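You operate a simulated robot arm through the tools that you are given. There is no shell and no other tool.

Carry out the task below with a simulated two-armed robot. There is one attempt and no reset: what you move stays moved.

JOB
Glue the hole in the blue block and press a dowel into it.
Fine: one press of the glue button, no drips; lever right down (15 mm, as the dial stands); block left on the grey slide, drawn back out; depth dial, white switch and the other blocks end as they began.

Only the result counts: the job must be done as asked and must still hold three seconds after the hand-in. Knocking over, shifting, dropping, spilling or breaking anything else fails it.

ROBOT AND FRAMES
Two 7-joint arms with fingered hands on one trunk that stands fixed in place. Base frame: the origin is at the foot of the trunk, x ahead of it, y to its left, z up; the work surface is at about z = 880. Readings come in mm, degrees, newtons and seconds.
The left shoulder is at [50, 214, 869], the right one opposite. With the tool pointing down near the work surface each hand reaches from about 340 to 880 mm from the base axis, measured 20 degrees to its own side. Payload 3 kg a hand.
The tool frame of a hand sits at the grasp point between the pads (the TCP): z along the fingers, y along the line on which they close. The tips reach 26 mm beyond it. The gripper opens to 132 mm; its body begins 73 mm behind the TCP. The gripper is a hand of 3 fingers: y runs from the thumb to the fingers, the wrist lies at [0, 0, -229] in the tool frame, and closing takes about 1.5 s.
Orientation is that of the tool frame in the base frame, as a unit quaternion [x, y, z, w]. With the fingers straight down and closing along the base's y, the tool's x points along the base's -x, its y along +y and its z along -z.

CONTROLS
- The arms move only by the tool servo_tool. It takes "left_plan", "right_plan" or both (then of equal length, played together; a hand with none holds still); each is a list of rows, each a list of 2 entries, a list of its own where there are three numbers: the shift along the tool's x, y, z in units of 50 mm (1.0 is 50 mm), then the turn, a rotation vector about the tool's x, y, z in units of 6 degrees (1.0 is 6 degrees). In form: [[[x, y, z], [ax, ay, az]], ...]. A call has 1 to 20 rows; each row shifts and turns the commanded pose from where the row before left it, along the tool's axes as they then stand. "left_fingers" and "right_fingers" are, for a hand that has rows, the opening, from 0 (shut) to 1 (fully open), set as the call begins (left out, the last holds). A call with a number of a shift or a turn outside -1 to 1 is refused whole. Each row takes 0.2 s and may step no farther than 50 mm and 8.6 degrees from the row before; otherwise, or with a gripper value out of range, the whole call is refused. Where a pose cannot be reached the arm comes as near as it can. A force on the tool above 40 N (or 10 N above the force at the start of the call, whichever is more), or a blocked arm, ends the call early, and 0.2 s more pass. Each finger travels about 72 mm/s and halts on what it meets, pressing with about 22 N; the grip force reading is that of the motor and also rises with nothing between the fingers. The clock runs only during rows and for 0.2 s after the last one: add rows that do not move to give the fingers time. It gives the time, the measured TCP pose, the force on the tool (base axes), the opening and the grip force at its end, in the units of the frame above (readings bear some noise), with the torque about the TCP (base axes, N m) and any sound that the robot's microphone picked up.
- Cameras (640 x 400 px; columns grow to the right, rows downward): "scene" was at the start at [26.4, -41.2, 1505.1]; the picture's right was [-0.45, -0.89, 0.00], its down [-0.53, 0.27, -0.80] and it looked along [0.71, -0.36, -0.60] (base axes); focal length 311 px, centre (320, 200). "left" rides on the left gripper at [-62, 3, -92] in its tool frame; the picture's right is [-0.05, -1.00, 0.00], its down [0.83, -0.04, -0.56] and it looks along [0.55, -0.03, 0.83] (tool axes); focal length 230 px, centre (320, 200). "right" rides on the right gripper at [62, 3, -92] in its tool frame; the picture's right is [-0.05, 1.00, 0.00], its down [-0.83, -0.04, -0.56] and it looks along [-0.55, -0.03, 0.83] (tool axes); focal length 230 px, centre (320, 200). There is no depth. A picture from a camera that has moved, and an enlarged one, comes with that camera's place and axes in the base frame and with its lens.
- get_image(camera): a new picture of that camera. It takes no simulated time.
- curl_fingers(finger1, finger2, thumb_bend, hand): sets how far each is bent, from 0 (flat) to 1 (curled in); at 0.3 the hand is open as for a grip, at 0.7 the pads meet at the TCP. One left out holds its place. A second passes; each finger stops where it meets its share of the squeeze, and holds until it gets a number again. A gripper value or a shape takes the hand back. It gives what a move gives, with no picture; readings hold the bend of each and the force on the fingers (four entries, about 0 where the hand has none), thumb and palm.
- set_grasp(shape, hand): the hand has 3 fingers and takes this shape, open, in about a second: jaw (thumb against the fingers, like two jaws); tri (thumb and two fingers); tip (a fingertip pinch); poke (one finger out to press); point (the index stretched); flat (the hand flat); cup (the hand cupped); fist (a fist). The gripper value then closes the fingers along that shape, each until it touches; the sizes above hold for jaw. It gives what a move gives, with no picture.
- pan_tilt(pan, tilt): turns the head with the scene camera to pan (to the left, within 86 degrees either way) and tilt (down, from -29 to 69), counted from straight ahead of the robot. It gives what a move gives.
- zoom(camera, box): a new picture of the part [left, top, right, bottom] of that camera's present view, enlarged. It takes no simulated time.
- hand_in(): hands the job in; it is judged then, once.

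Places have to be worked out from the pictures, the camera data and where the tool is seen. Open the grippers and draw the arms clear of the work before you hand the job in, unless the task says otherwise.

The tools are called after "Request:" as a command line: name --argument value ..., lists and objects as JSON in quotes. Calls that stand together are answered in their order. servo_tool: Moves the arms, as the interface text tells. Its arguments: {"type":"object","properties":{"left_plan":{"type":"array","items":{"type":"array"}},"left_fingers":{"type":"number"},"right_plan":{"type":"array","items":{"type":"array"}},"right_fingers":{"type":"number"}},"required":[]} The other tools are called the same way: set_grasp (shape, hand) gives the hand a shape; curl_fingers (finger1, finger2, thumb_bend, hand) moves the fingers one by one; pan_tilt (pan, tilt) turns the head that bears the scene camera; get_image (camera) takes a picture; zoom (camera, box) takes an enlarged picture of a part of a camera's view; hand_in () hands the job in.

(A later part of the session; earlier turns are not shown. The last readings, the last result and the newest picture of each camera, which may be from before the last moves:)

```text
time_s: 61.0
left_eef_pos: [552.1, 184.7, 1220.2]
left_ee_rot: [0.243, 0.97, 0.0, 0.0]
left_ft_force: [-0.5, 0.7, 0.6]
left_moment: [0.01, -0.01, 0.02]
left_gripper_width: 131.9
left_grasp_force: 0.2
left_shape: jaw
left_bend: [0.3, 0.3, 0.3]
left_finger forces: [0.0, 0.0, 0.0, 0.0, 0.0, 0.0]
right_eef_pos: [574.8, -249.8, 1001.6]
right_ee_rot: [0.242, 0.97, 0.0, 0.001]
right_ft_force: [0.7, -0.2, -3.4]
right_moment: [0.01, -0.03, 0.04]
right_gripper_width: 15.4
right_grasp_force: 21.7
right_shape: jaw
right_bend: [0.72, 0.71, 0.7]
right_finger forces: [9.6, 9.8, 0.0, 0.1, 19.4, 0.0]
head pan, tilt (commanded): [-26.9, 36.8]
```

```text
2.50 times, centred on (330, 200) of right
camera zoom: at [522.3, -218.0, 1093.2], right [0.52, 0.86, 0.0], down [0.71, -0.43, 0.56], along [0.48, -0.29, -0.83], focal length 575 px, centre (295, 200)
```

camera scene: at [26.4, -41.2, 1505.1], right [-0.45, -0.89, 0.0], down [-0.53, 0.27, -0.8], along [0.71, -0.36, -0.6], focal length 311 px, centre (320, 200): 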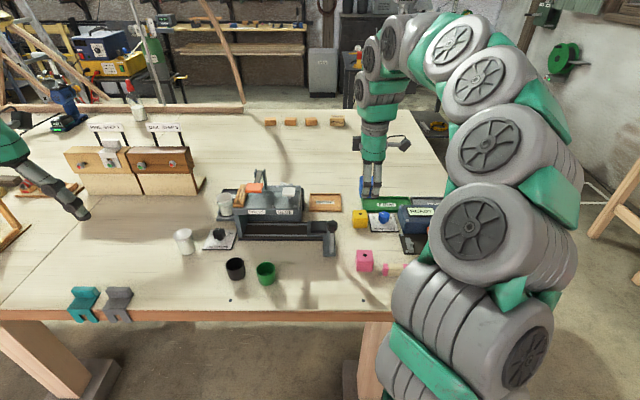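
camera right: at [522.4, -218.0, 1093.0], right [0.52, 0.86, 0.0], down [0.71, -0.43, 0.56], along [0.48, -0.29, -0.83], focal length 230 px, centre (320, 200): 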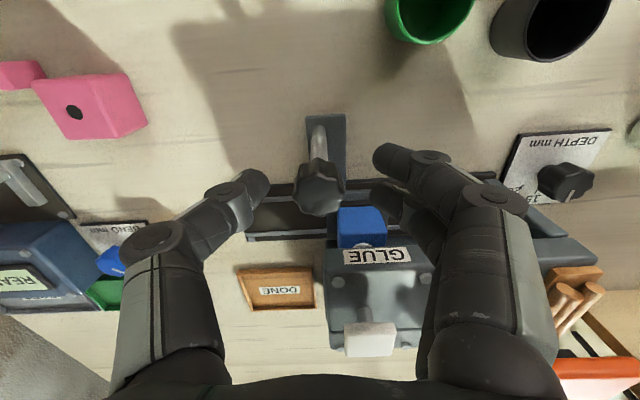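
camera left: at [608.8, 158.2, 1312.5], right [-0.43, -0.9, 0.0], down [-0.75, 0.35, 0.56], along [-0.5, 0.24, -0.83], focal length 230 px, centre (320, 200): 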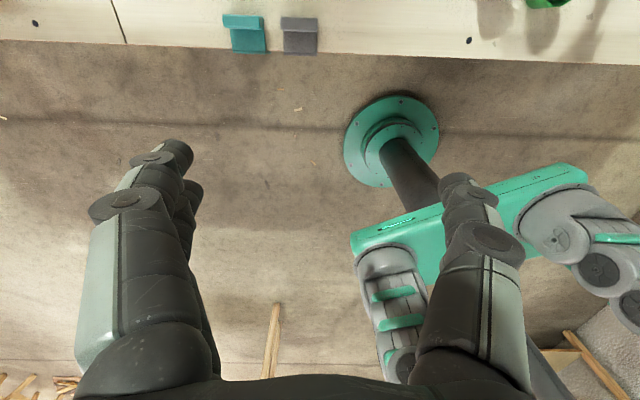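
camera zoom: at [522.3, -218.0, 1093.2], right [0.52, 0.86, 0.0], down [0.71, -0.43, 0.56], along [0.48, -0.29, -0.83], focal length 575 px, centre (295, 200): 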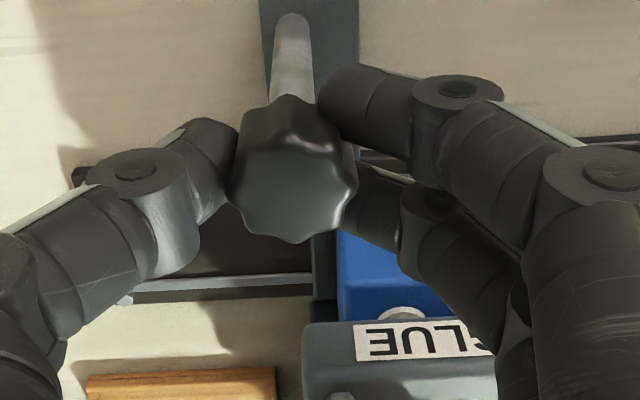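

Grip is clean with no sideways force. I push the slide on 25 mm toward PRESS and check forces.

Request:
servo_tool --right_plan '[[[0, 0.1, 0], [0, 0, 0]], [[0, 0.1, 0], [0, 0, 0]], [[0, 0.1, 0], [0, 0, 0]], [[0, 0.1, 0], [0, 0, 0]], [[0, 0.1, 0], [0, 0, 0]], [[0, 0, 0], [0, 0, 0]]]'

```text
time_s: 62.4
left_eef_pos: [552.0, 185.1, 1218.9]
left_ee_rot: [0.243, 0.97, 0.0, 0.0]
left_ft_force: [-1.0, 0.2, -0.2]
left_moment: [0.0, -0.01, -0.05]
left_gripper_width: 132.1
left_grasp_force: 0.1
left_shape: jaw
left_bend: [0.3, 0.3, 0.3]
left_finger forces: [0.0, 0.1, 0.0, 0.0, 0.0, 0.0]
right_eef_pos: [588.4, -227.3, 1001.9]
right_ee_rot: [0.242, 0.97, 0.0, 0.001]
right_ft_force: [-8.1, 5.1, -14.5]
right_moment: [0.15, 0.16, 0.01]
right_gripper_width: 14.6
right_grasp_force: 22.1
right_shape: jaw
right_bend: [0.71, 0.71, 0.7]
right_finger forces: [11.7, 7.1, 0.0, 0.0, 17.0, 0.0]
head pan, tilt (commanded): [-26.9, 36.8]
```

The hand is pulling slightly up and forward on the knob; I ease it 1 mm down and 1 mm back, and push on 20 mm.

Request:
servo_tool --right_plan '[[[0.02, 0, 0.025], [0, 0, 0]], [[0, 0.1, 0], [0, 0, 0]], [[0.004, 0.1, 0], [0, 0, 0]], [[0.004, 0.1, 0], [0, 0, 0]], [[0.004, 0.1, 0], [0, 0, 0]], [[0, 0, 0], [0, 0, 0]]]'

Request:
zoom --camera "scene" --box '[230, 160, 340, 270]'

```text
time_s: 63.8
left_eef_pos: [551.7, 185.6, 1219.5]
left_ee_rot: [0.243, 0.97, 0.0, 0.0]
left_ft_force: [-0.2, 0.5, -0.1]
left_moment: [0.02, -0.01, 0.01]
left_gripper_width: 131.9
left_grasp_force: 0.0
left_shape: jaw
left_bend: [0.3, 0.3, 0.3]
left_finger forces: [0.1, 0.0, 0.1, 0.1, 0.1, 0.0]
right_eef_pos: [595.9, -210.0, 1002.1]
right_ee_rot: [0.242, 0.97, -0.001, 0.001]
right_ft_force: [-0.6, -0.2, -11.1]
right_moment: [0.03, 0.0, 0.04]
right_gripper_width: 14.5
right_grasp_force: 22.1
right_shape: jaw
right_bend: [0.71, 0.71, 0.7]
right_finger forces: [10.5, 10.3, 0.0, 0.1, 18.6, 0.0]
head pan, tilt (commanded): [-26.9, 36.8]
```

```text
3.64 times, centred on (285, 215) of scene
camera zoom: at [26.5, -41.2, 1505.1], right [-0.45, -0.89, 0.0], down [-0.53, 0.27, -0.8], along [0.71, -0.36, -0.6], focal length 1132 px, centre (447, 146)
```

zoom: 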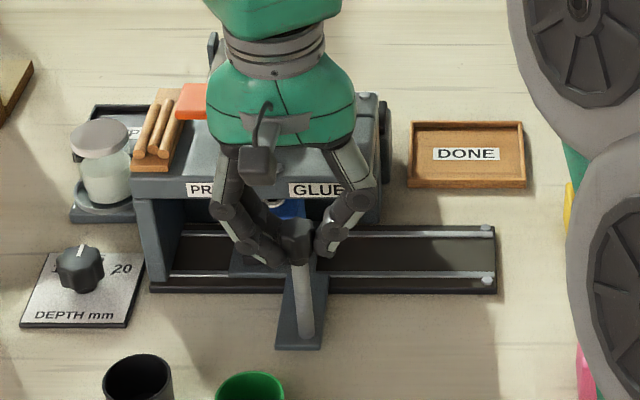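

Sideways force is gone. I push 20 mm further (45 mm done since the glue station), easing down slightly.

Request:
servo_tool --right_plan '[[[0, 0, 0.02], [0, 0, 0]], [[0.004, 0.1, 0], [0, 0, 0]], [[0.004, 0.1, 0], [0, 0, 0]], [[0.004, 0.1, 0], [0, 0, 0]], [[0.004, 0.1, 0], [0, 0, 0]], [[0, 0, 0], [0, 0, 0]]]'

Request:
get_image --camera "right"

Request:
zoom --camera "scene" --box '[210, 160, 320, 270]'

```text
time_s: 65.2
left_eef_pos: [552.6, 184.2, 1218.7]
left_ee_rot: [0.243, 0.97, -0.001, -0.001]
left_ft_force: [0.9, 0.7, 0.2]
left_moment: [0.0, 0.02, 0.02]
left_gripper_width: 131.6
left_grasp_force: 0.0
left_shape: jaw
left_bend: [0.3, 0.3, 0.3]
left_finger forces: [0.0, 0.0, 0.0, 0.1, 0.1, 0.1]
right_eef_pos: [604.0, -192.7, 1000.5]
right_ee_rot: [0.243, 0.97, 0.001, 0.002]
right_ft_force: [5.2, -1.8, 4.8]
right_moment: [-0.01, -0.11, -0.01]
right_gripper_width: 15.1
right_grasp_force: 21.5
right_shape: jaw
right_bend: [0.72, 0.71, 0.7]
right_finger forces: [11.1, 15.0, 0.1, 0.0, 21.6, 0.0]
head pan, tilt (commanded): [-26.9, 36.8]
```

```text
taken
camera right: at [551.9, -160.3, 1092.9], right [0.52, 0.86, 0.0], down [0.71, -0.43, 0.56], along [0.48, -0.29, -0.83], focal length 230 px, centre (320, 200)
```

right: 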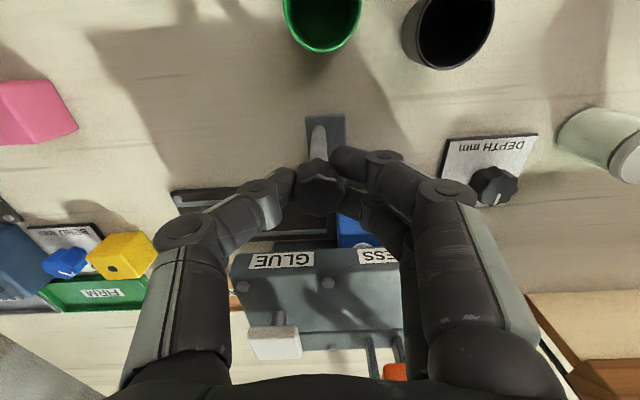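

```text
3.64 times, centred on (265, 215) of scene
camera zoom: at [26.5, -41.2, 1505.1], right [-0.45, -0.89, 0.0], down [-0.53, 0.27, -0.8], along [0.71, -0.36, -0.6], focal length 1132 px, centre (520, 146)
```

zoom: 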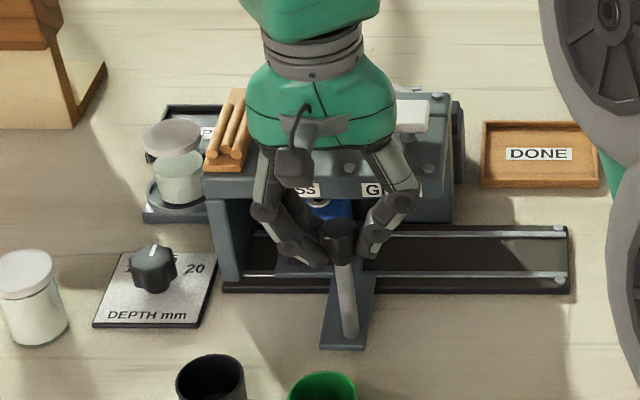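

64 mm done since the glue station, about 11 mm left. I push 9 mm more in small rows, watching for an end stop.

Request:
servo_tool --right_plan '[[[-0.01, 0.04, -0.01], [0, 0, 0]], [[0, 0.04, 0], [0, 0, 0]], [[0, 0.04, 0], [0, 0, 0]], [[0, 0.04, 0], [0, 0, 0]], [[0, 0.02, 0], [0, 0, 0]], [[0, 0, 0], [0, 0, 0]]]'

Request:
zoom --camera "right" --box '[230, 180, 430, 380]'

```text
time_s: 66.6
left_eef_pos: [553.7, 185.5, 1219.9]
left_ee_rot: [0.243, 0.97, 0.0, 0.0]
left_ft_force: [0.4, 0.2, 0.4]
left_moment: [0.0, 0.01, 0.06]
left_gripper_width: 132.0
left_grasp_force: 0.1
left_shape: jaw
left_bend: [0.3, 0.3, 0.3]
left_finger forces: [0.1, 0.0, 0.0, 0.0, 0.0, 0.0]
right_eef_pos: [609.4, -184.0, 1000.3]
right_ee_rot: [0.243, 0.97, 0.001, 0.001]
right_ft_force: [2.4, -0.1, 1.4]
right_moment: [0.03, -0.11, 0.02]
right_gripper_width: 14.8
right_grasp_force: 22.2
right_shape: jaw
right_bend: [0.72, 0.71, 0.7]
right_finger forces: [12.4, 13.9, 0.1, 0.0, 20.4, 0.0]
head pan, tilt (commanded): [-26.9, 36.8]
```

```text
2.00 times, centred on (330, 280) of right
camera zoom: at [556.4, -152.2, 1093.2], right [0.52, 0.86, 0.0], down [0.71, -0.43, 0.56], along [0.48, -0.29, -0.83], focal length 460 px, centre (300, 40)
```

zoom: 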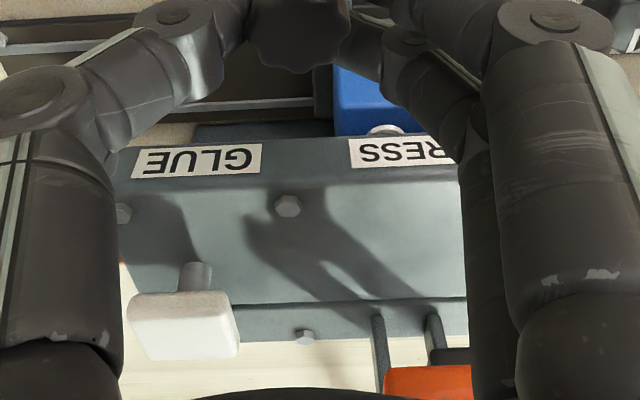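

The hole's glue ring is close to the PRESS label's middle. I release and lift the hand away to measure from the scene camera.

Request:
servo_tool --right_plan '[[[0, 0, 0], [0, 0, 0]], [[0, 0, 0], [0, 0, 0]], [[0, 0, 0], [0, 0, 0]], [[0, 0, 0], [0, 0, 0]]]' --right_fingers 0.42

Request:
servo_tool --right_plan '[[[0, 0, -0.8], [0, 0, 0]], [[0, 0, -0.8], [0, 0, 0]], [[0.4, -0.8, -0.2], [0, 0, 0]], [[0.4, -0.8, 0], [0, 0, 0]], [[0, -0.8, 0], [0, 0, 0]]]'

Request:
zoom --camera "scene" --box '[240, 190, 300, 245]'

Request:
zoom --camera "scene" --box '[210, 160, 330, 260]'

Request:
get_image --camera "right"

```text
time_s: 67.6
left_eef_pos: [554.4, 184.4, 1219.9]
left_ee_rot: [0.243, 0.97, 0.0, 0.0]
left_ft_force: [0.2, -0.1, -0.1]
left_moment: [0.0, -0.02, 0.03]
left_gripper_width: 132.0
left_grasp_force: 0.1
left_shape: jaw
left_bend: [0.3, 0.3, 0.3]
left_finger forces: [0.0, 0.1, 0.0, 0.0, 0.1, 0.1]
right_eef_pos: [609.3, -183.6, 1001.7]
right_ee_rot: [0.242, 0.97, -0.001, 0.002]
right_ft_force: [0.0, 0.4, 0.7]
right_moment: [0.02, 0.01, 0.01]
right_gripper_width: 55.1
right_grasp_force: 0.1
right_shape: jaw
right_bend: [0.73, 0.73, 0.7]
right_finger forces: [0.0, 0.0, 0.0, 0.1, 0.0, 0.0]
head pan, tilt (commanded): [-26.9, 36.8]
```

```text
time_s: 68.8
left_eef_pos: [553.2, 186.1, 1220.7]
left_ee_rot: [0.244, 0.97, -0.001, 0.0]
left_ft_force: [0.4, 1.0, -0.4]
left_moment: [-0.01, 0.0, -0.03]
left_gripper_width: 131.8
left_grasp_force: 0.0
left_shape: jaw
left_bend: [0.3, 0.3, 0.3]
left_finger forces: [0.0, 0.0, 0.0, 0.1, 0.1, 0.1]
right_eef_pos: [518.9, -272.4, 1089.5]
right_ee_rot: [0.243, 0.97, 0.0, 0.001]
right_ft_force: [0.6, 0.3, 0.4]
right_moment: [-0.01, 0.01, -0.04]
right_gripper_width: 55.2
right_grasp_force: 0.0
right_shape: jaw
right_bend: [0.73, 0.73, 0.7]
right_finger forces: [0.0, 0.1, 0.0, 0.1, 0.0, 0.0]
head pan, tilt (commanded): [-26.9, 36.8]
```

```text
7.27 times, centred on (270, 218) of scene
camera zoom: at [26.4, -41.2, 1505.1], right [-0.45, -0.89, 0.0], down [-0.53, 0.27, -0.8], along [0.71, -0.36, -0.6], focal length 2263 px, centre (684, 73)
```

zoom: 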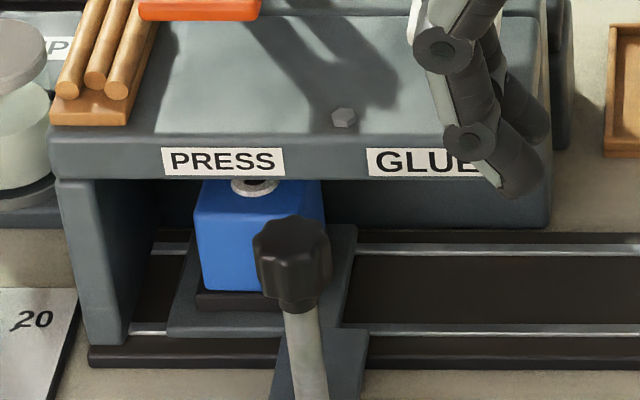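

```text
4.00 times, centred on (270, 210) of scene
camera zoom: at [26.4, -41.2, 1505.1], right [-0.45, -0.89, 0.0], down [-0.53, 0.27, -0.8], along [0.71, -0.36, -0.6], focal length 1245 px, centre (520, 160)
```

zoom: 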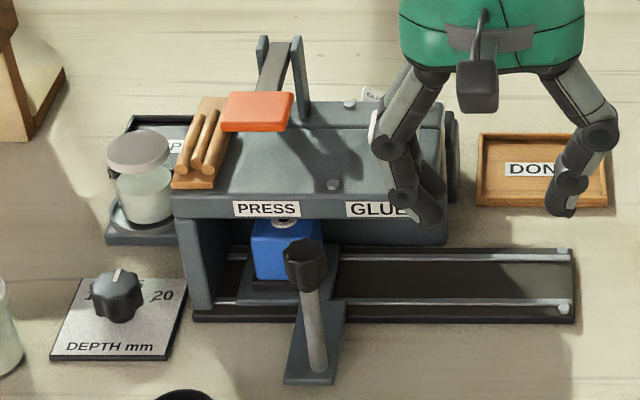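

```text
taken
camera right: at [465.0, -239.9, 1181.6], right [0.52, 0.86, 0.0], down [0.71, -0.43, 0.56], along [0.48, -0.29, -0.83], focal length 230 px, centre (320, 200)
```

right: 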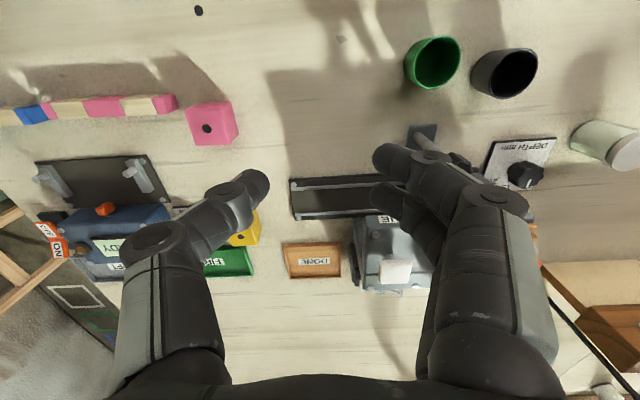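

The hole is in line with the PRESS label, but in my earlier low view a finger may have hidden part of the ram, so I want to see the ram above the hole before pressing. I bring the opened hand left and pitch it for a low front view.

Request:
servo_tool --right_plan '[[[0.26, 0.75, -0.1], [0, 0, 0]], [[0.26, 0.75, 0], [0, 0, 0]], [[0, 0.75, 0], [0, 0, 0]], [[0, 0.75, 0], [0, 0, 0]], [[0, 0, 0], [0, -1, 0]], [[0, 0, 0], [0, -1, 0]], [[0, 0, 0], [0, -1, 0]], [[0, 0, 0], [0, -1, 0]], [[0, 0, 0], [0, -1, 0]], [[0, 0, 0], [0, -1, 0]], [[0, 0, 0], [0, -1, 0]], [[0, 0, 0], [0, -1, 0]], [[0, 0, 0], [0, -0.9, 0]]]' --right_fingers 1.0

Request:
get_image --camera "right"

Request:
get_image --camera "scene"

```text
time_s: 71.6
left_eef_pos: [551.9, 186.2, 1219.9]
left_ee_rot: [0.243, 0.97, -0.001, -0.001]
left_ft_force: [0.3, -0.5, 0.3]
left_moment: [0.0, 0.01, -0.02]
left_gripper_width: 131.6
left_grasp_force: 0.1
left_shape: jaw
left_bend: [0.3, 0.3, 0.3]
left_finger forces: [0.1, 0.0, 0.0, 0.1, 0.0, 0.0]
right_eef_pos: [565.9, -127.0, 1095.9]
right_ee_rot: [0.217, 0.866, -0.11, 0.438]
right_ft_force: [0.7, 0.4, 0.2]
right_moment: [-0.01, 0.0, 0.01]
right_gripper_width: 132.0
right_grasp_force: 0.0
right_shape: jaw
right_bend: [0.3, 0.3, 0.3]
right_finger forces: [0.1, 0.1, 0.0, 0.1, 0.1, 0.0]
head pan, tilt (commanded): [-26.9, 36.8]
```

```text
taken
camera right: at [469.3, -71.9, 1100.9], right [0.5, 0.87, 0.04], down [0.02, -0.06, 1.0], along [0.87, -0.5, -0.05], focal length 230 px, centre (320, 200)
```

right: 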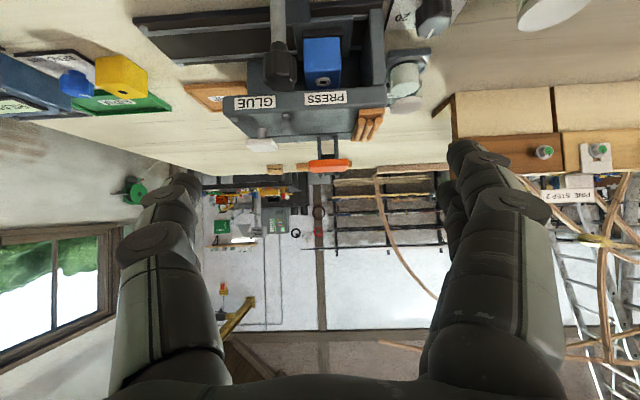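

```text
taken
camera scene: at [26.4, -41.2, 1505.1], right [-0.45, -0.89, 0.0], down [-0.53, 0.27, -0.8], along [0.71, -0.36, -0.6], focal length 311 px, centre (320, 200)
```

scene: 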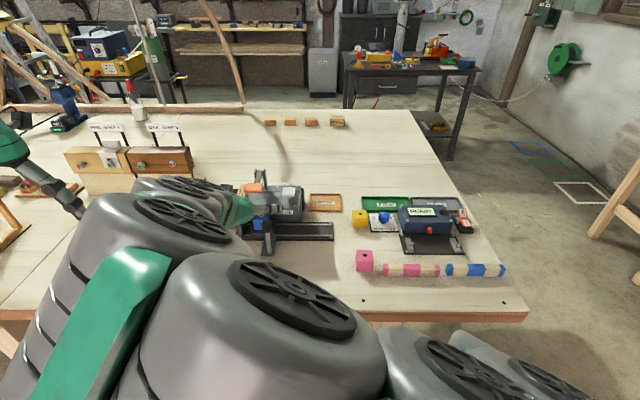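

Request:
servo_tool --right_plan '[[[0.5, 0, 0.6], [0, 0, 0]], [[0.5, 0, 0.6], [0, 0, 0]], [[0, 0, 0], [0, 0, 0]]]'

Request:
get_image --camera "right"

```text
time_s: 72.4
left_eef_pos: [552.5, 185.2, 1220.7]
left_ee_rot: [0.242, 0.97, 0.0, 0.0]
left_ft_force: [0.0, 0.0, 0.1]
left_moment: [0.02, 0.05, 0.0]
left_gripper_width: 131.9
left_grasp_force: 0.2
left_shape: jaw
left_bend: [0.3, 0.3, 0.3]
left_finger forces: [0.0, 0.0, 0.0, 0.0, 0.0, 0.0]
right_eef_pos: [580.7, -135.3, 1019.7]
right_ee_rot: [0.217, 0.866, -0.109, 0.437]
right_ft_force: [0.9, 0.4, 0.0]
right_moment: [-0.01, 0.0, 0.02]
right_gripper_width: 131.9
right_grasp_force: 0.1
right_shape: jaw
right_bend: [0.3, 0.3, 0.3]
right_finger forces: [0.0, 0.1, 0.0, 0.0, 0.0, 0.0]
head pan, tilt (commanded): [-26.9, 36.8]
```

```text
taken
camera right: at [484.7, -80.4, 1025.6], right [0.5, 0.87, 0.04], down [0.02, -0.06, 1.0], along [0.87, -0.5, -0.05], focal length 230 px, centre (320, 200)
```

right: 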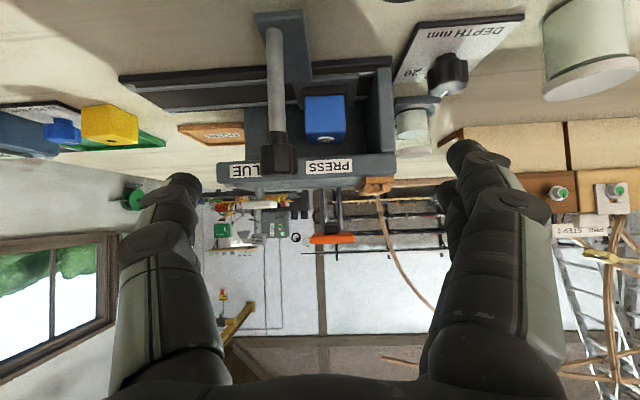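

Reachable this time. I pitch 6° more and go about 48 mm lower to look just under the slab.

Request:
servo_tool --right_plan '[[[0, 0, 0], [0, -1, 0]], [[0.37, 0, 0.33], [0, 0, 0]], [[0.37, 0, 0.33], [0, 0, 0]], [[0, 0, 0], [0, 0, 0]]]'

Request:
get_image --camera "right"

Request:
zoom --camera "right" --box '[210, 90, 430, 230]'

```text
time_s: 73.4
left_eef_pos: [553.0, 184.6, 1219.5]
left_ee_rot: [0.242, 0.97, 0.0, 0.001]
left_ft_force: [-0.8, -0.3, 0.1]
left_moment: [-0.02, -0.01, 0.03]
left_gripper_width: 131.8
left_grasp_force: 0.1
left_shape: jaw
left_bend: [0.3, 0.3, 0.3]
left_finger forces: [0.1, 0.0, 0.0, 0.1, 0.1, 0.1]
right_eef_pos: [590.0, -137.7, 970.0]
right_ee_rot: [0.211, 0.842, -0.12, 0.482]
right_ft_force: [0.0, -0.2, -0.1]
right_moment: [-0.01, -0.02, -0.01]
right_gripper_width: 132.0
right_grasp_force: 0.0
right_shape: jaw
right_bend: [0.3, 0.3, 0.3]
right_finger forces: [0.0, 0.0, 0.1, 0.0, 0.0, 0.0]
head pan, tilt (commanded): [-26.9, 36.8]
```

```text
taken
camera right: at [493.1, -84.5, 964.3], right [0.49, 0.87, 0.05], down [-0.07, -0.01, 1.0], along [0.87, -0.5, 0.06], focal length 230 px, centre (320, 200)
```

right: 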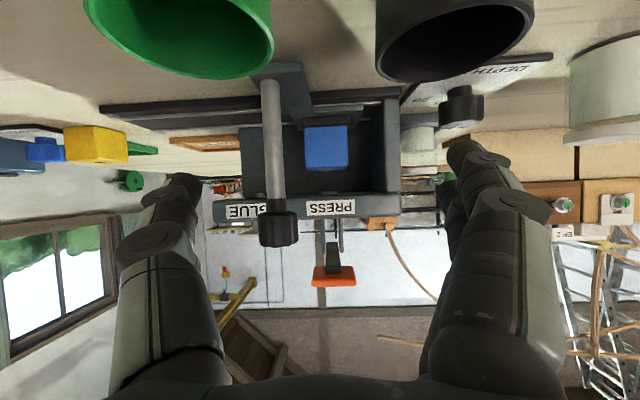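

```text
2.86 times, centred on (320, 160) of right
camera zoom: at [493.1, -84.5, 964.3], right [0.49, 0.87, 0.05], down [-0.07, -0.01, 1.0], along [0.87, -0.5, 0.06], focal length 657 px, centre (320, 314)
```

zoom: 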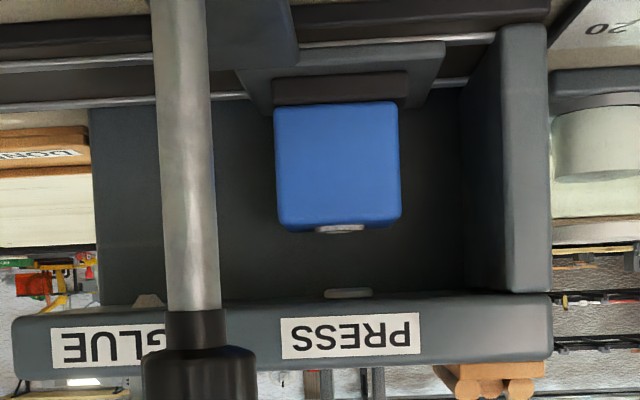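

Now I see it plainly: the glue ring is about 1.8 mm short (to the right) of the ram's centre. I retrace my exact moves back to above the knob, to re-grip it 1.8 mm further left.

Request:
servo_tool --right_plan '[[[-0.37, 0, -0.33], [0, 0, 0]], [[-0.37, 0, -0.33], [0, 0, 0]], [[0, 0, 0], [0, 1, 0]], [[-0.5, 0, -0.6], [0, 0, 0]], [[-0.5, 0, -0.6], [0, 0, 0]], [[0, 0, 0], [0, 0.9, 0]], [[0, 0, 0], [0, 1, 0]], [[0, 0, 0], [0, 1, 0]], [[0, 0, 0], [0, 1, 0]], [[0, 0, 0], [0, 1, 0]], [[0, 0, 0], [0, 1, 0]], [[0, 0, 0], [0, 1, 0]], [[0, 0, 0], [0, 1, 0]], [[0, 0, 0], [0, 1, 0]]]' --right_fingers 0.42

Request:
servo_tool --right_plan '[[[-0.66, -0.282, 0], [0, 0, 0]], [[-0.66, -0.282, 0], [0, 0, 0]], [[0, 0, 0.5], [0, 0, 0]], [[0, 0, 0], [0, 0, 0]]]'

Request:
get_image --camera "right"

```text
time_s: 76.4
left_eef_pos: [552.9, 185.4, 1218.9]
left_ee_rot: [0.242, 0.97, 0.0, 0.0]
left_ft_force: [0.4, 0.4, -0.2]
left_moment: [0.04, 0.04, 0.0]
left_gripper_width: 131.9
left_grasp_force: 0.0
left_shape: jaw
left_bend: [0.3, 0.3, 0.3]
left_finger forces: [0.0, 0.0, 0.0, 0.0, 0.1, 0.0]
right_eef_pos: [565.6, -127.3, 1096.1]
right_ee_rot: [0.243, 0.97, 0.0, 0.001]
right_ft_force: [-0.7, -0.1, -0.4]
right_moment: [-0.05, 0.01, 0.0]
right_gripper_width: 55.6
right_grasp_force: 0.1
right_shape: jaw
right_bend: [0.73, 0.73, 0.7]
right_finger forces: [0.0, 0.0, 0.1, 0.0, 0.0, 0.1]
head pan, tilt (commanded): [-26.9, 36.8]
```

```text
time_s: 77.4
left_eef_pos: [553.0, 184.2, 1219.7]
left_ee_rot: [0.243, 0.97, 0.0, 0.0]
left_ft_force: [1.5, -0.4, -0.8]
left_moment: [0.0, 0.0, -0.02]
left_gripper_width: 132.1
left_grasp_force: 0.0
left_shape: jaw
left_bend: [0.3, 0.3, 0.3]
left_finger forces: [0.0, 0.0, 0.0, 0.1, 0.0, 0.0]
right_eef_pos: [609.8, -181.7, 1070.1]
right_ee_rot: [0.242, 0.97, 0.001, 0.001]
right_ft_force: [0.1, -0.4, -0.1]
right_moment: [-0.01, -0.03, -0.02]
right_gripper_width: 55.8
right_grasp_force: 0.0
right_shape: jaw
right_bend: [0.73, 0.73, 0.7]
right_finger forces: [0.0, 0.1, 0.1, 0.0, 0.1, 0.1]
head pan, tilt (commanded): [-26.9, 36.8]
```

```text
taken
camera right: at [556.5, -150.6, 1162.9], right [0.52, 0.86, 0.0], down [0.71, -0.43, 0.56], along [0.48, -0.29, -0.83], focal length 230 px, centre (320, 200)
```

right: 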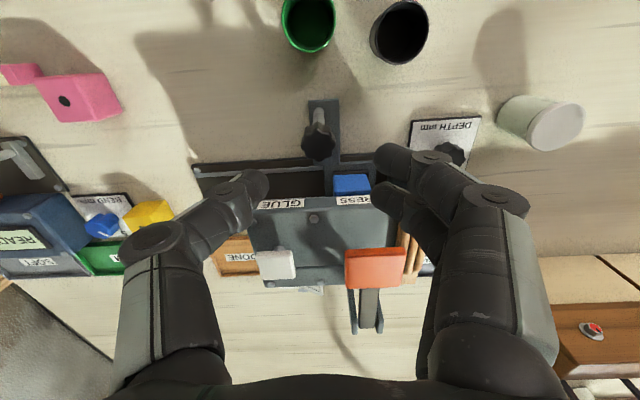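

Above the knob; I descend 70 mm and close on it, which sets the slide 1.8 mm further left.

Request:
servo_tool --right_plan '[[[0, 0, 0.5], [0, 0, 0]], [[0, 0, 0.5], [0, 0, 0]], [[0, 0, 0.4], [0, 0, 0]], [[0, 0, 0], [0, 0, 0]]]'

Request:
servo_tool --right_plan '[[[0, 0, 0], [0, 0, 0]], [[0, 0, 0], [0, 0, 0]], [[0, 0, 0], [0, 0, 0]], [[0, 0, 0], [0, 0, 0]], [[0, 0, 0], [0, 0, 0]]]' --right_fingers 0.0

Request:
zoom --camera "right" --box '[230, 120, 430, 320]'

```text
time_s: 78.4
left_eef_pos: [553.3, 184.8, 1218.6]
left_ee_rot: [0.243, 0.97, 0.0, 0.0]
left_ft_force: [0.2, 0.0, -1.0]
left_moment: [0.03, -0.02, 0.02]
left_gripper_width: 131.9
left_grasp_force: 0.1
left_shape: jaw
left_bend: [0.3, 0.3, 0.3]
left_finger forces: [0.1, 0.0, 0.1, 0.0, 0.1, 0.0]
right_eef_pos: [611.3, -181.3, 1000.0]
right_ee_rot: [0.242, 0.97, 0.0, 0.002]
right_ft_force: [-0.9, -0.1, -0.2]
right_moment: [-0.01, 0.03, -0.01]
right_gripper_width: 55.7
right_grasp_force: 0.1
right_shape: jaw
right_bend: [0.73, 0.73, 0.7]
right_finger forces: [0.0, 0.0, 0.0, 0.0, 0.1, 0.0]
head pan, tilt (commanded): [-26.9, 36.8]
```

```text
time_s: 79.6
left_eef_pos: [552.0, 185.7, 1219.5]
left_ee_rot: [0.243, 0.97, 0.0, -0.001]
left_ft_force: [0.8, -0.5, -0.4]
left_moment: [0.02, 0.0, 0.01]
left_gripper_width: 131.8
left_grasp_force: 0.1
left_shape: jaw
left_bend: [0.3, 0.3, 0.3]
left_finger forces: [0.0, 0.0, 0.1, 0.0, 0.0, 0.1]
right_eef_pos: [609.8, -181.3, 999.6]
right_ee_rot: [0.243, 0.97, 0.0, 0.001]
right_ft_force: [1.8, -1.8, -3.4]
right_moment: [-0.02, -0.05, 0.04]
right_gripper_width: 15.2
right_grasp_force: 22.0
right_shape: jaw
right_bend: [0.71, 0.71, 0.7]
right_finger forces: [9.9, 9.2, 0.0, 0.0, 19.5, 0.1]
head pan, tilt (commanded): [-26.9, 36.8]
```

```text
2.00 times, centred on (330, 220) of right
camera zoom: at [558.4, -149.8, 1093.2], right [0.52, 0.86, 0.0], down [0.71, -0.43, 0.56], along [0.48, -0.29, -0.83], focal length 460 px, centre (300, 160)
```

zoom: 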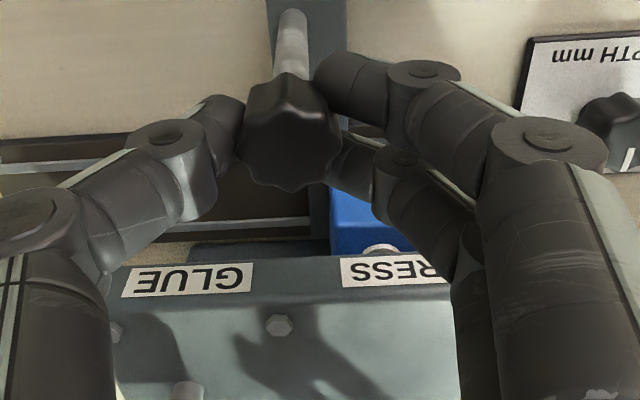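

Gripped. I release again, lift away to the right, and compare the ring's place with the earlier scene picture.

Request:
servo_tool --right_plan '[[[0, 0, 0], [0, 0, 0]], [[0, 0, 0], [0, 0, 0]], [[0, 0, 0], [0, 0, 0]], [[0, 0, 0], [0, 0, 0]]]' --right_fingers 0.42

Request:
servo_tool --right_plan '[[[0, 0, -0.8], [0, 0, 0]], [[0, 0, -0.8], [0, 0, 0]], [[0.4, -0.8, -0.2], [0, 0, 0]], [[0.4, -0.8, 0], [0, 0, 0]], [[0, -0.8, 0], [0, 0, 0]]]'

Request:
zoom --camera "scene" --box '[240, 190, 300, 245]'

```text
time_s: 80.6
left_eef_pos: [552.3, 185.5, 1219.3]
left_ee_rot: [0.243, 0.97, -0.001, 0.001]
left_ft_force: [0.4, 0.1, -0.2]
left_moment: [-0.01, -0.01, 0.0]
left_gripper_width: 131.8
left_grasp_force: 0.2
left_shape: jaw
left_bend: [0.3, 0.3, 0.3]
left_finger forces: [0.0, 0.1, 0.0, 0.1, 0.1, 0.0]
right_eef_pos: [611.4, -181.9, 1001.1]
right_ee_rot: [0.243, 0.97, 0.0, 0.001]
right_ft_force: [-0.4, 0.7, -0.1]
right_moment: [0.01, -0.01, 0.01]
right_gripper_width: 54.8
right_grasp_force: 0.0
right_shape: jaw
right_bend: [0.73, 0.73, 0.7]
right_finger forces: [0.0, 0.0, 0.0, 0.0, 0.0, 0.0]
head pan, tilt (commanded): [-26.9, 36.8]
```

```text
time_s: 81.8
left_eef_pos: [552.7, 184.8, 1219.3]
left_ee_rot: [0.243, 0.97, 0.0, 0.0]
left_ft_force: [-0.8, -0.4, 0.8]
left_moment: [0.01, 0.01, 0.03]
left_gripper_width: 132.0
left_grasp_force: 0.0
left_shape: jaw
left_bend: [0.3, 0.3, 0.3]
left_finger forces: [0.1, 0.0, 0.0, 0.0, 0.1, 0.0]
right_eef_pos: [517.9, -268.7, 1088.6]
right_ee_rot: [0.241, 0.97, -0.001, 0.0]
right_ft_force: [-0.1, 0.8, -0.2]
right_moment: [0.04, -0.01, 0.01]
right_gripper_width: 55.1
right_grasp_force: 0.1
right_shape: jaw
right_bend: [0.73, 0.73, 0.7]
right_finger forces: [0.0, 0.0, 0.1, 0.0, 0.0, 0.1]
head pan, tilt (commanded): [-26.9, 36.8]
```

```text
7.27 times, centred on (270, 218) of scene
camera zoom: at [26.4, -41.2, 1505.1], right [-0.45, -0.89, 0.0], down [-0.53, 0.27, -0.8], along [0.71, -0.36, -0.6], focal length 2263 px, centre (684, 73)
```

zoom: 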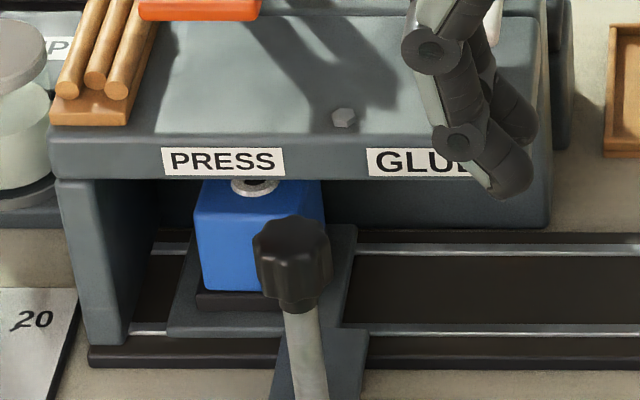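

The slide did not shift — the fingers adapt to the knob rather than centre it. So I go back, grip, and then move 2 mm left while holding.

Request:
servo_tool --right_plan '[[[0, 0.8, 0], [0, 0, 0]], [[-0.4, 0.8, 0], [0, 0, 0]], [[-0.4, 0.8, 0.2], [0, 0, 0]], [[0, 0, 0.8], [0, 0, 0]], [[0, 0, 0.4], [0, 0, 0]], [[0, 0, 0.4], [0, 0, 0]], [[0, 0, 0], [0, 0, 0]]]'

Request:
servo_tool --right_plan '[[[0, 0, 0], [0, 0, 0]], [[0, 0, 0], [0, 0, 0]], [[0, 0, 0], [0, 0, 0]], [[0, 0, 0], [0, 0, 0]], [[0, 0, 0], [0, 0, 0]]]' --right_fingers 0.0

Request:
servo_tool --right_plan '[[[0, 0.02, 0], [0, 0, 0]], [[0, 0.02, 0], [0, 0, 0]], [[0, 0, 0], [0, 0, 0]]]'

```text
time_s: 83.4
left_eef_pos: [552.8, 184.2, 1219.4]
left_ee_rot: [0.243, 0.97, 0.0, 0.0]
left_ft_force: [-0.4, -0.2, 0.5]
left_moment: [0.0, 0.01, 0.0]
left_gripper_width: 131.8
left_grasp_force: 0.0
left_shape: jaw
left_bend: [0.3, 0.3, 0.3]
left_finger forces: [0.0, 0.1, 0.0, 0.0, 0.0, 0.0]
right_eef_pos: [608.5, -181.9, 1000.2]
right_ee_rot: [0.243, 0.97, 0.0, 0.0]
right_ft_force: [0.8, -0.4, 0.9]
right_moment: [-0.03, 0.02, -0.02]
right_gripper_width: 55.2
right_grasp_force: 0.0
right_shape: jaw
right_bend: [0.73, 0.73, 0.7]
right_finger forces: [0.0, 0.0, 0.1, 0.0, 0.0, 0.1]
head pan, tilt (commanded): [-26.9, 36.8]
```

```text
time_s: 84.6
left_eef_pos: [553.0, 185.2, 1219.0]
left_ee_rot: [0.243, 0.97, 0.0, 0.0]
left_ft_force: [-0.2, 0.9, -0.3]
left_moment: [0.02, 0.0, 0.0]
left_gripper_width: 132.0
left_grasp_force: 0.1
left_shape: jaw
left_bend: [0.3, 0.3, 0.3]
left_finger forces: [0.0, 0.1, 0.1, 0.0, 0.0, 0.1]
right_eef_pos: [608.9, -182.5, 1001.6]
right_ee_rot: [0.243, 0.97, 0.0, 0.0]
right_ft_force: [0.0, -0.6, -3.2]
right_moment: [0.0, 0.0, 0.01]
right_gripper_width: 15.7
right_grasp_force: 21.8
right_shape: jaw
right_bend: [0.72, 0.71, 0.7]
right_finger forces: [9.5, 9.9, 0.0, 0.1, 19.2, 0.1]
head pan, tilt (commanded): [-26.9, 36.8]
```

```text
time_s: 85.4
left_eef_pos: [552.9, 186.2, 1219.1]
left_ee_rot: [0.243, 0.97, 0.0, -0.001]
left_ft_force: [0.2, -0.5, 0.1]
left_moment: [0.01, -0.02, -0.01]
left_gripper_width: 132.0
left_grasp_force: 0.1
left_shape: jaw
left_bend: [0.3, 0.3, 0.3]
left_finger forces: [0.1, 0.0, 0.1, 0.1, 0.0, 0.0]
right_eef_pos: [610.7, -180.4, 999.8]
right_ee_rot: [0.243, 0.97, -0.001, 0.001]
right_ft_force: [-8.4, -5.8, -2.0]
right_moment: [-0.16, 0.18, 0.0]
right_gripper_width: 15.7
right_grasp_force: 21.7
right_shape: jaw
right_bend: [0.72, 0.71, 0.7]
right_finger forces: [9.7, 7.3, 0.1, 0.0, 25.6, 0.0]
head pan, tilt (commanded): [-26.9, 36.8]
```

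The slide resists with 9 N and does not move: it is already at its end stop, so PRESS is the end stop and the ~1.7 mm is just the block's small offset on its pad — acceptable. I release the knob and lift away.

Request:
servo_tool --right_plan '[[[0, 0, 0], [0, 0, 0]], [[0, 0, 0], [0, 0, 0]], [[0, 0, 0], [0, 0, 0]], [[0, 0, 0], [0, 0, 0]]]' --right_fingers 0.42

Request:
servo_tool --right_plan '[[[0, 0, -0.8], [0, 0, 0]], [[0, 0, -0.8], [0, 0, 0]], [[0, -0.4, -0.8], [0, 0, 0]], [[0, -0.6, -0.2], [0, 0, 0]], [[0, 0, 0], [0, 0, 0]]]'

Request:
zoom --camera "scene" --box '[210, 160, 320, 250]'

Request:
get_image --camera "right"

```text
time_s: 86.4
left_eef_pos: [553.6, 184.5, 1219.4]
left_ee_rot: [0.242, 0.97, 0.0, 0.0]
left_ft_force: [0.4, 0.3, -0.5]
left_moment: [-0.02, -0.02, 0.02]
left_gripper_width: 131.8
left_grasp_force: 0.1
left_shape: jaw
left_bend: [0.3, 0.3, 0.3]
left_finger forces: [0.0, 0.0, 0.0, 0.0, 0.0, 0.1]
right_eef_pos: [610.9, -180.8, 1001.2]
right_ee_rot: [0.243, 0.97, 0.001, 0.001]
right_ft_force: [0.1, -0.2, -0.4]
right_moment: [0.01, -0.04, 0.01]
right_gripper_width: 55.0
right_grasp_force: 0.0
right_shape: jaw
right_bend: [0.73, 0.73, 0.7]
right_finger forces: [0.0, 0.0, 0.0, 0.1, 0.1, 0.0]
head pan, tilt (commanded): [-26.9, 36.8]
```

```text
time_s: 87.6
left_eef_pos: [552.5, 184.3, 1218.8]
left_ee_rot: [0.242, 0.97, -0.001, -0.001]
left_ft_force: [-0.3, 0.4, 0.7]
left_moment: [0.0, 0.0, -0.01]
left_gripper_width: 131.7
left_grasp_force: 0.0
left_shape: jaw
left_bend: [0.3, 0.3, 0.3]
left_finger forces: [0.0, 0.0, 0.1, 0.0, 0.0, 0.0]
right_eef_pos: [587.4, -224.6, 1130.2]
right_ee_rot: [0.243, 0.97, -0.001, 0.0]
right_ft_force: [0.3, -0.6, 0.1]
right_moment: [0.01, 0.0, 0.0]
right_gripper_width: 55.2
right_grasp_force: 0.0
right_shape: jaw
right_bend: [0.73, 0.73, 0.7]
right_finger forces: [0.0, 0.0, 0.1, 0.1, 0.0, 0.1]
head pan, tilt (commanded): [-26.9, 36.8]
```

```text
4.44 times, centred on (265, 205) of scene
camera zoom: at [26.4, -41.2, 1505.1], right [-0.45, -0.89, 0.0], down [-0.53, 0.27, -0.8], along [0.71, -0.36, -0.6], focal length 1383 px, centre (564, 178)
```

zoom: 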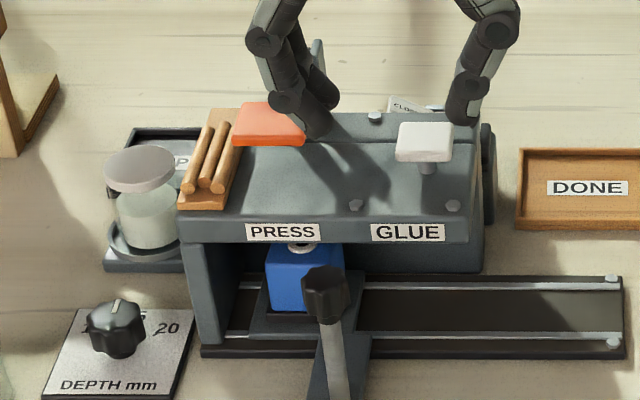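

```text
taken
camera right: at [535.2, -192.5, 1223.0], right [0.52, 0.86, 0.0], down [0.71, -0.43, 0.56], along [0.48, -0.29, -0.83], focal length 230 px, centre (320, 200)
```

right: 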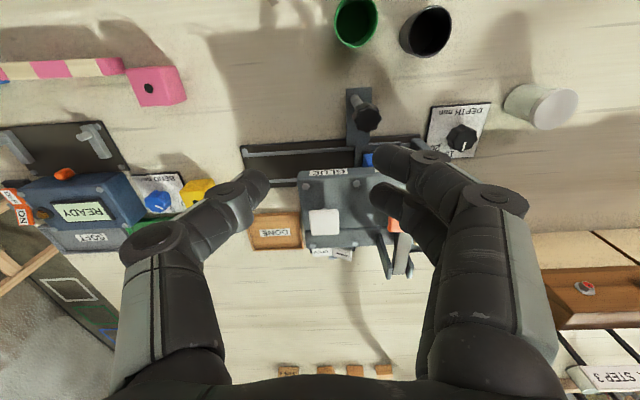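

Slide at its stop, block under PRESS. I close the fingers and carry them over the orange lever pad (u≈697, w≈162, top z≈1055).

Request:
servo_tool --right_plan '[[[-0.1, 0.1, 0], [0, 0, 0]], [[-0.46, 0.52, 0], [0, 0, 0]], [[-0.45, 0.51, 0], [0, 0, 0]], [[-0.45, 0.51, 0], [0, 0, 0]], [[0, 0, 0], [0, 0, 0]], [[0, 0, 0], [0, 0, 0]]]' --right_fingers 0.0

Request:
get_image --camera "right"

Request:
zoom --camera "scene" --box '[210, 130, 310, 230]'

```text
time_s: 89.0
left_eef_pos: [553.4, 185.4, 1219.9]
left_ee_rot: [0.242, 0.97, 0.0, 0.0]
left_ft_force: [-0.8, -0.1, 0.3]
left_moment: [-0.02, 0.01, 0.01]
left_gripper_width: 131.7
left_grasp_force: 0.0
left_shape: jaw
left_bend: [0.3, 0.3, 0.3]
left_finger forces: [0.1, 0.1, 0.0, 0.0, 0.0, 0.1]
right_eef_pos: [690.2, -187.2, 1130.1]
right_ee_rot: [0.243, 0.97, -0.001, 0.002]
right_ft_force: [0.8, -0.1, 0.3]
right_moment: [0.03, -0.01, -0.01]
right_gripper_width: 0.1
right_grasp_force: 21.6
right_shape: jaw
right_bend: [0.63, 0.63, 0.66]
right_finger forces: [0.0, 0.1, 0.0, 0.0, 0.1, 0.0]
head pan, tilt (commanded): [-26.9, 36.8]
```

```text
taken
camera right: at [637.8, -155.4, 1222.3], right [0.52, 0.86, 0.0], down [0.71, -0.43, 0.56], along [0.48, -0.29, -0.83], focal length 230 px, centre (320, 200)
```

right: 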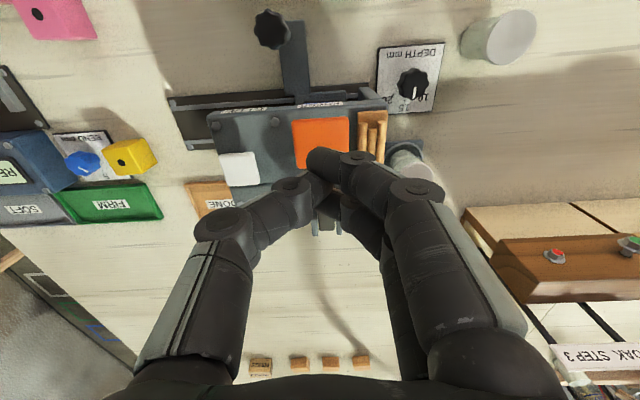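

```text
4.00 times, centred on (260, 180) of scene
camera zoom: at [26.4, -41.2, 1505.1], right [-0.45, -0.89, 0.0], down [-0.53, 0.27, -0.8], along [0.71, -0.36, -0.6], focal length 1245 px, centre (560, 280)
```

zoom: 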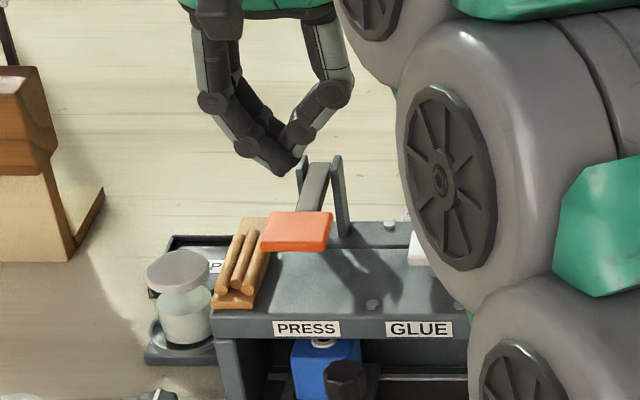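

The closed fingertips are centred over the orange pad. I descend to just above it.

Request:
servo_tool --right_plan '[[[0, 0.01, 0.25], [0, 0, 0]], [[0, 0, 0.25], [0, 0, 0]], [[0, 0, 0.2], [0, 0, 0]], [[0, 0, 0], [0, 0, 0]]]'

Request:
zoom --camera "scene" --box '[210, 130, 310, 230]'

```text
time_s: 90.0
left_eef_pos: [553.2, 184.7, 1220.8]
left_ee_rot: [0.243, 0.97, 0.0, 0.0]
left_ft_force: [0.0, 0.0, 0.1]
left_moment: [0.01, 0.04, -0.02]
left_gripper_width: 131.8
left_grasp_force: 0.0
left_shape: jaw
left_bend: [0.3, 0.3, 0.3]
left_finger forces: [0.0, 0.0, 0.1, 0.0, 0.0, 0.0]
right_eef_pos: [689.6, -186.1, 1095.3]
right_ee_rot: [0.243, 0.97, 0.0, 0.002]
right_ft_force: [-0.1, -0.4, -0.1]
right_moment: [0.02, 0.02, 0.01]
right_gripper_width: 0.0
right_grasp_force: 22.6
right_shape: jaw
right_bend: [0.63, 0.63, 0.66]
right_finger forces: [0.1, 0.0, 0.1, 0.0, 0.1, 0.1]
head pan, tilt (commanded): [-26.9, 36.8]
```

```text
4.00 times, centred on (260, 180) of scene
camera zoom: at [26.4, -41.2, 1505.1], right [-0.45, -0.89, 0.0], down [-0.53, 0.27, -0.8], along [0.71, -0.36, -0.6], focal length 1245 px, centre (560, 280)
```

zoom: 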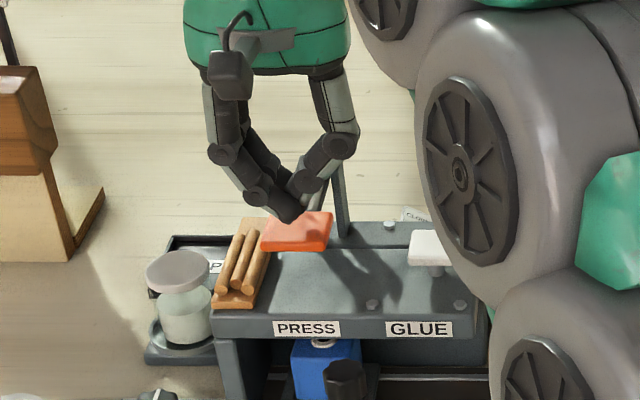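

Now I press down gently, 14 mm first, to feel the lever.

Request:
servo_tool --right_plan '[[[0, 0, 0.06], [0, 0, 0]], [[0, 0, 0.06], [0, 0, 0]], [[0, 0, 0.06], [0, 0, 0]], [[0, 0, 0.05], [0, 0, 0]], [[0, 0, 0.05], [0, 0, 0]], [[0, 0, 0], [0, 0, 0]]]'

Request:
zoom --camera "scene" --box '[210, 150, 310, 250]'

```text
time_s: 91.4
left_eef_pos: [553.1, 184.6, 1219.5]
left_ee_rot: [0.243, 0.97, 0.001, 0.0]
left_ft_force: [0.1, -0.4, 0.4]
left_moment: [0.0, 0.0, 0.0]
left_gripper_width: 132.1
left_grasp_force: 0.1
left_shape: jaw
left_bend: [0.3, 0.3, 0.3]
left_finger forces: [0.1, 0.0, 0.0, 0.0, 0.0, 0.1]
right_eef_pos: [690.1, -185.8, 1081.9]
right_ee_rot: [0.242, 0.97, 0.0, 0.001]
right_ft_force: [-0.7, -0.2, 0.8]
right_moment: [0.04, -0.03, -0.01]
right_gripper_width: 0.2
right_grasp_force: 22.1
right_shape: jaw
right_bend: [0.63, 0.63, 0.66]
right_finger forces: [0.0, 0.1, 0.1, 0.0, 0.0, 0.0]
head pan, tilt (commanded): [-26.9, 36.8]
```

```text
4.00 times, centred on (260, 200) of scene
camera zoom: at [26.4, -41.2, 1505.1], right [-0.45, -0.89, 0.0], down [-0.53, 0.27, -0.8], along [0.71, -0.36, -0.6], focal length 1245 px, centre (560, 200)
```

zoom: 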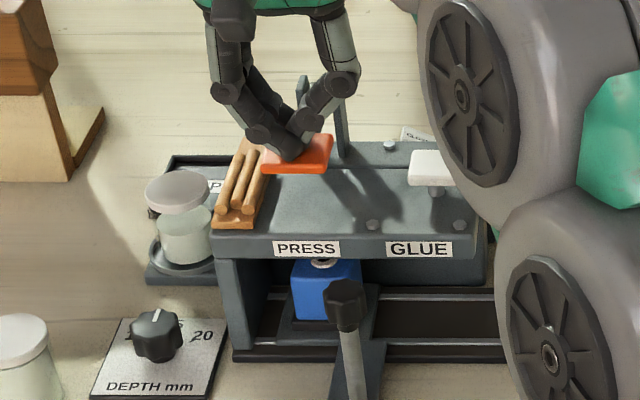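

Contact is just starting. I go on pressing, 15 mm more.

Request:
servo_tool --right_plan '[[[0, 0, 0.06], [0, 0, 0]], [[0, 0, 0.06], [0, 0, 0]], [[0, 0, 0.06], [0, 0, 0]], [[0, 0, 0.06], [0, 0, 0]], [[0, 0, 0.06], [0, 0, 0]], [[0, 0, 0], [0, 0, 0]]]'

Request:
zoom --camera "scene" --box '[210, 150, 310, 250]'

```text
time_s: 92.8
left_eef_pos: [552.6, 184.6, 1218.9]
left_ee_rot: [0.242, 0.97, -0.001, 0.0]
left_ft_force: [1.2, -0.2, 0.0]
left_moment: [0.0, 0.03, -0.02]
left_gripper_width: 131.9
left_grasp_force: 0.1
left_shape: jaw
left_bend: [0.3, 0.3, 0.3]
left_finger forces: [0.1, 0.1, 0.1, 0.0, 0.0, 0.1]
right_eef_pos: [691.4, -186.5, 1067.6]
right_ee_rot: [0.243, 0.97, 0.0, 0.001]
right_ft_force: [0.8, 0.0, 2.9]
right_moment: [-0.01, -0.04, 0.02]
right_gripper_width: 0.0
right_grasp_force: 21.9
right_shape: jaw
right_bend: [0.63, 0.64, 0.66]
right_finger forces: [0.0, 0.0, 0.0, 0.0, 0.0, 0.1]
head pan, tilt (commanded): [-26.9, 36.8]
```

```text
4.00 times, centred on (260, 200) of scene
camera zoom: at [26.4, -41.2, 1505.1], right [-0.45, -0.89, 0.0], down [-0.53, 0.27, -0.8], along [0.71, -0.36, -0.6], focal length 1245 px, centre (560, 200)
```

zoom: 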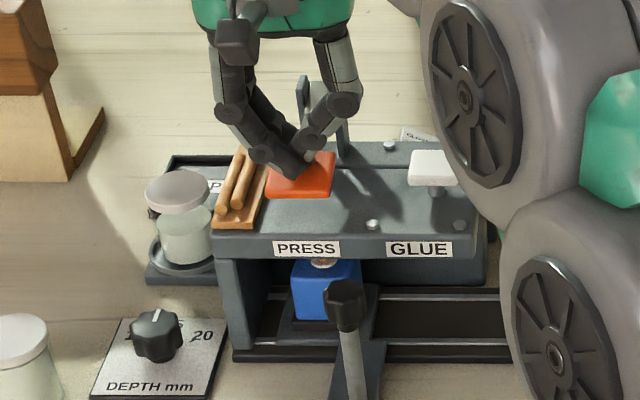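

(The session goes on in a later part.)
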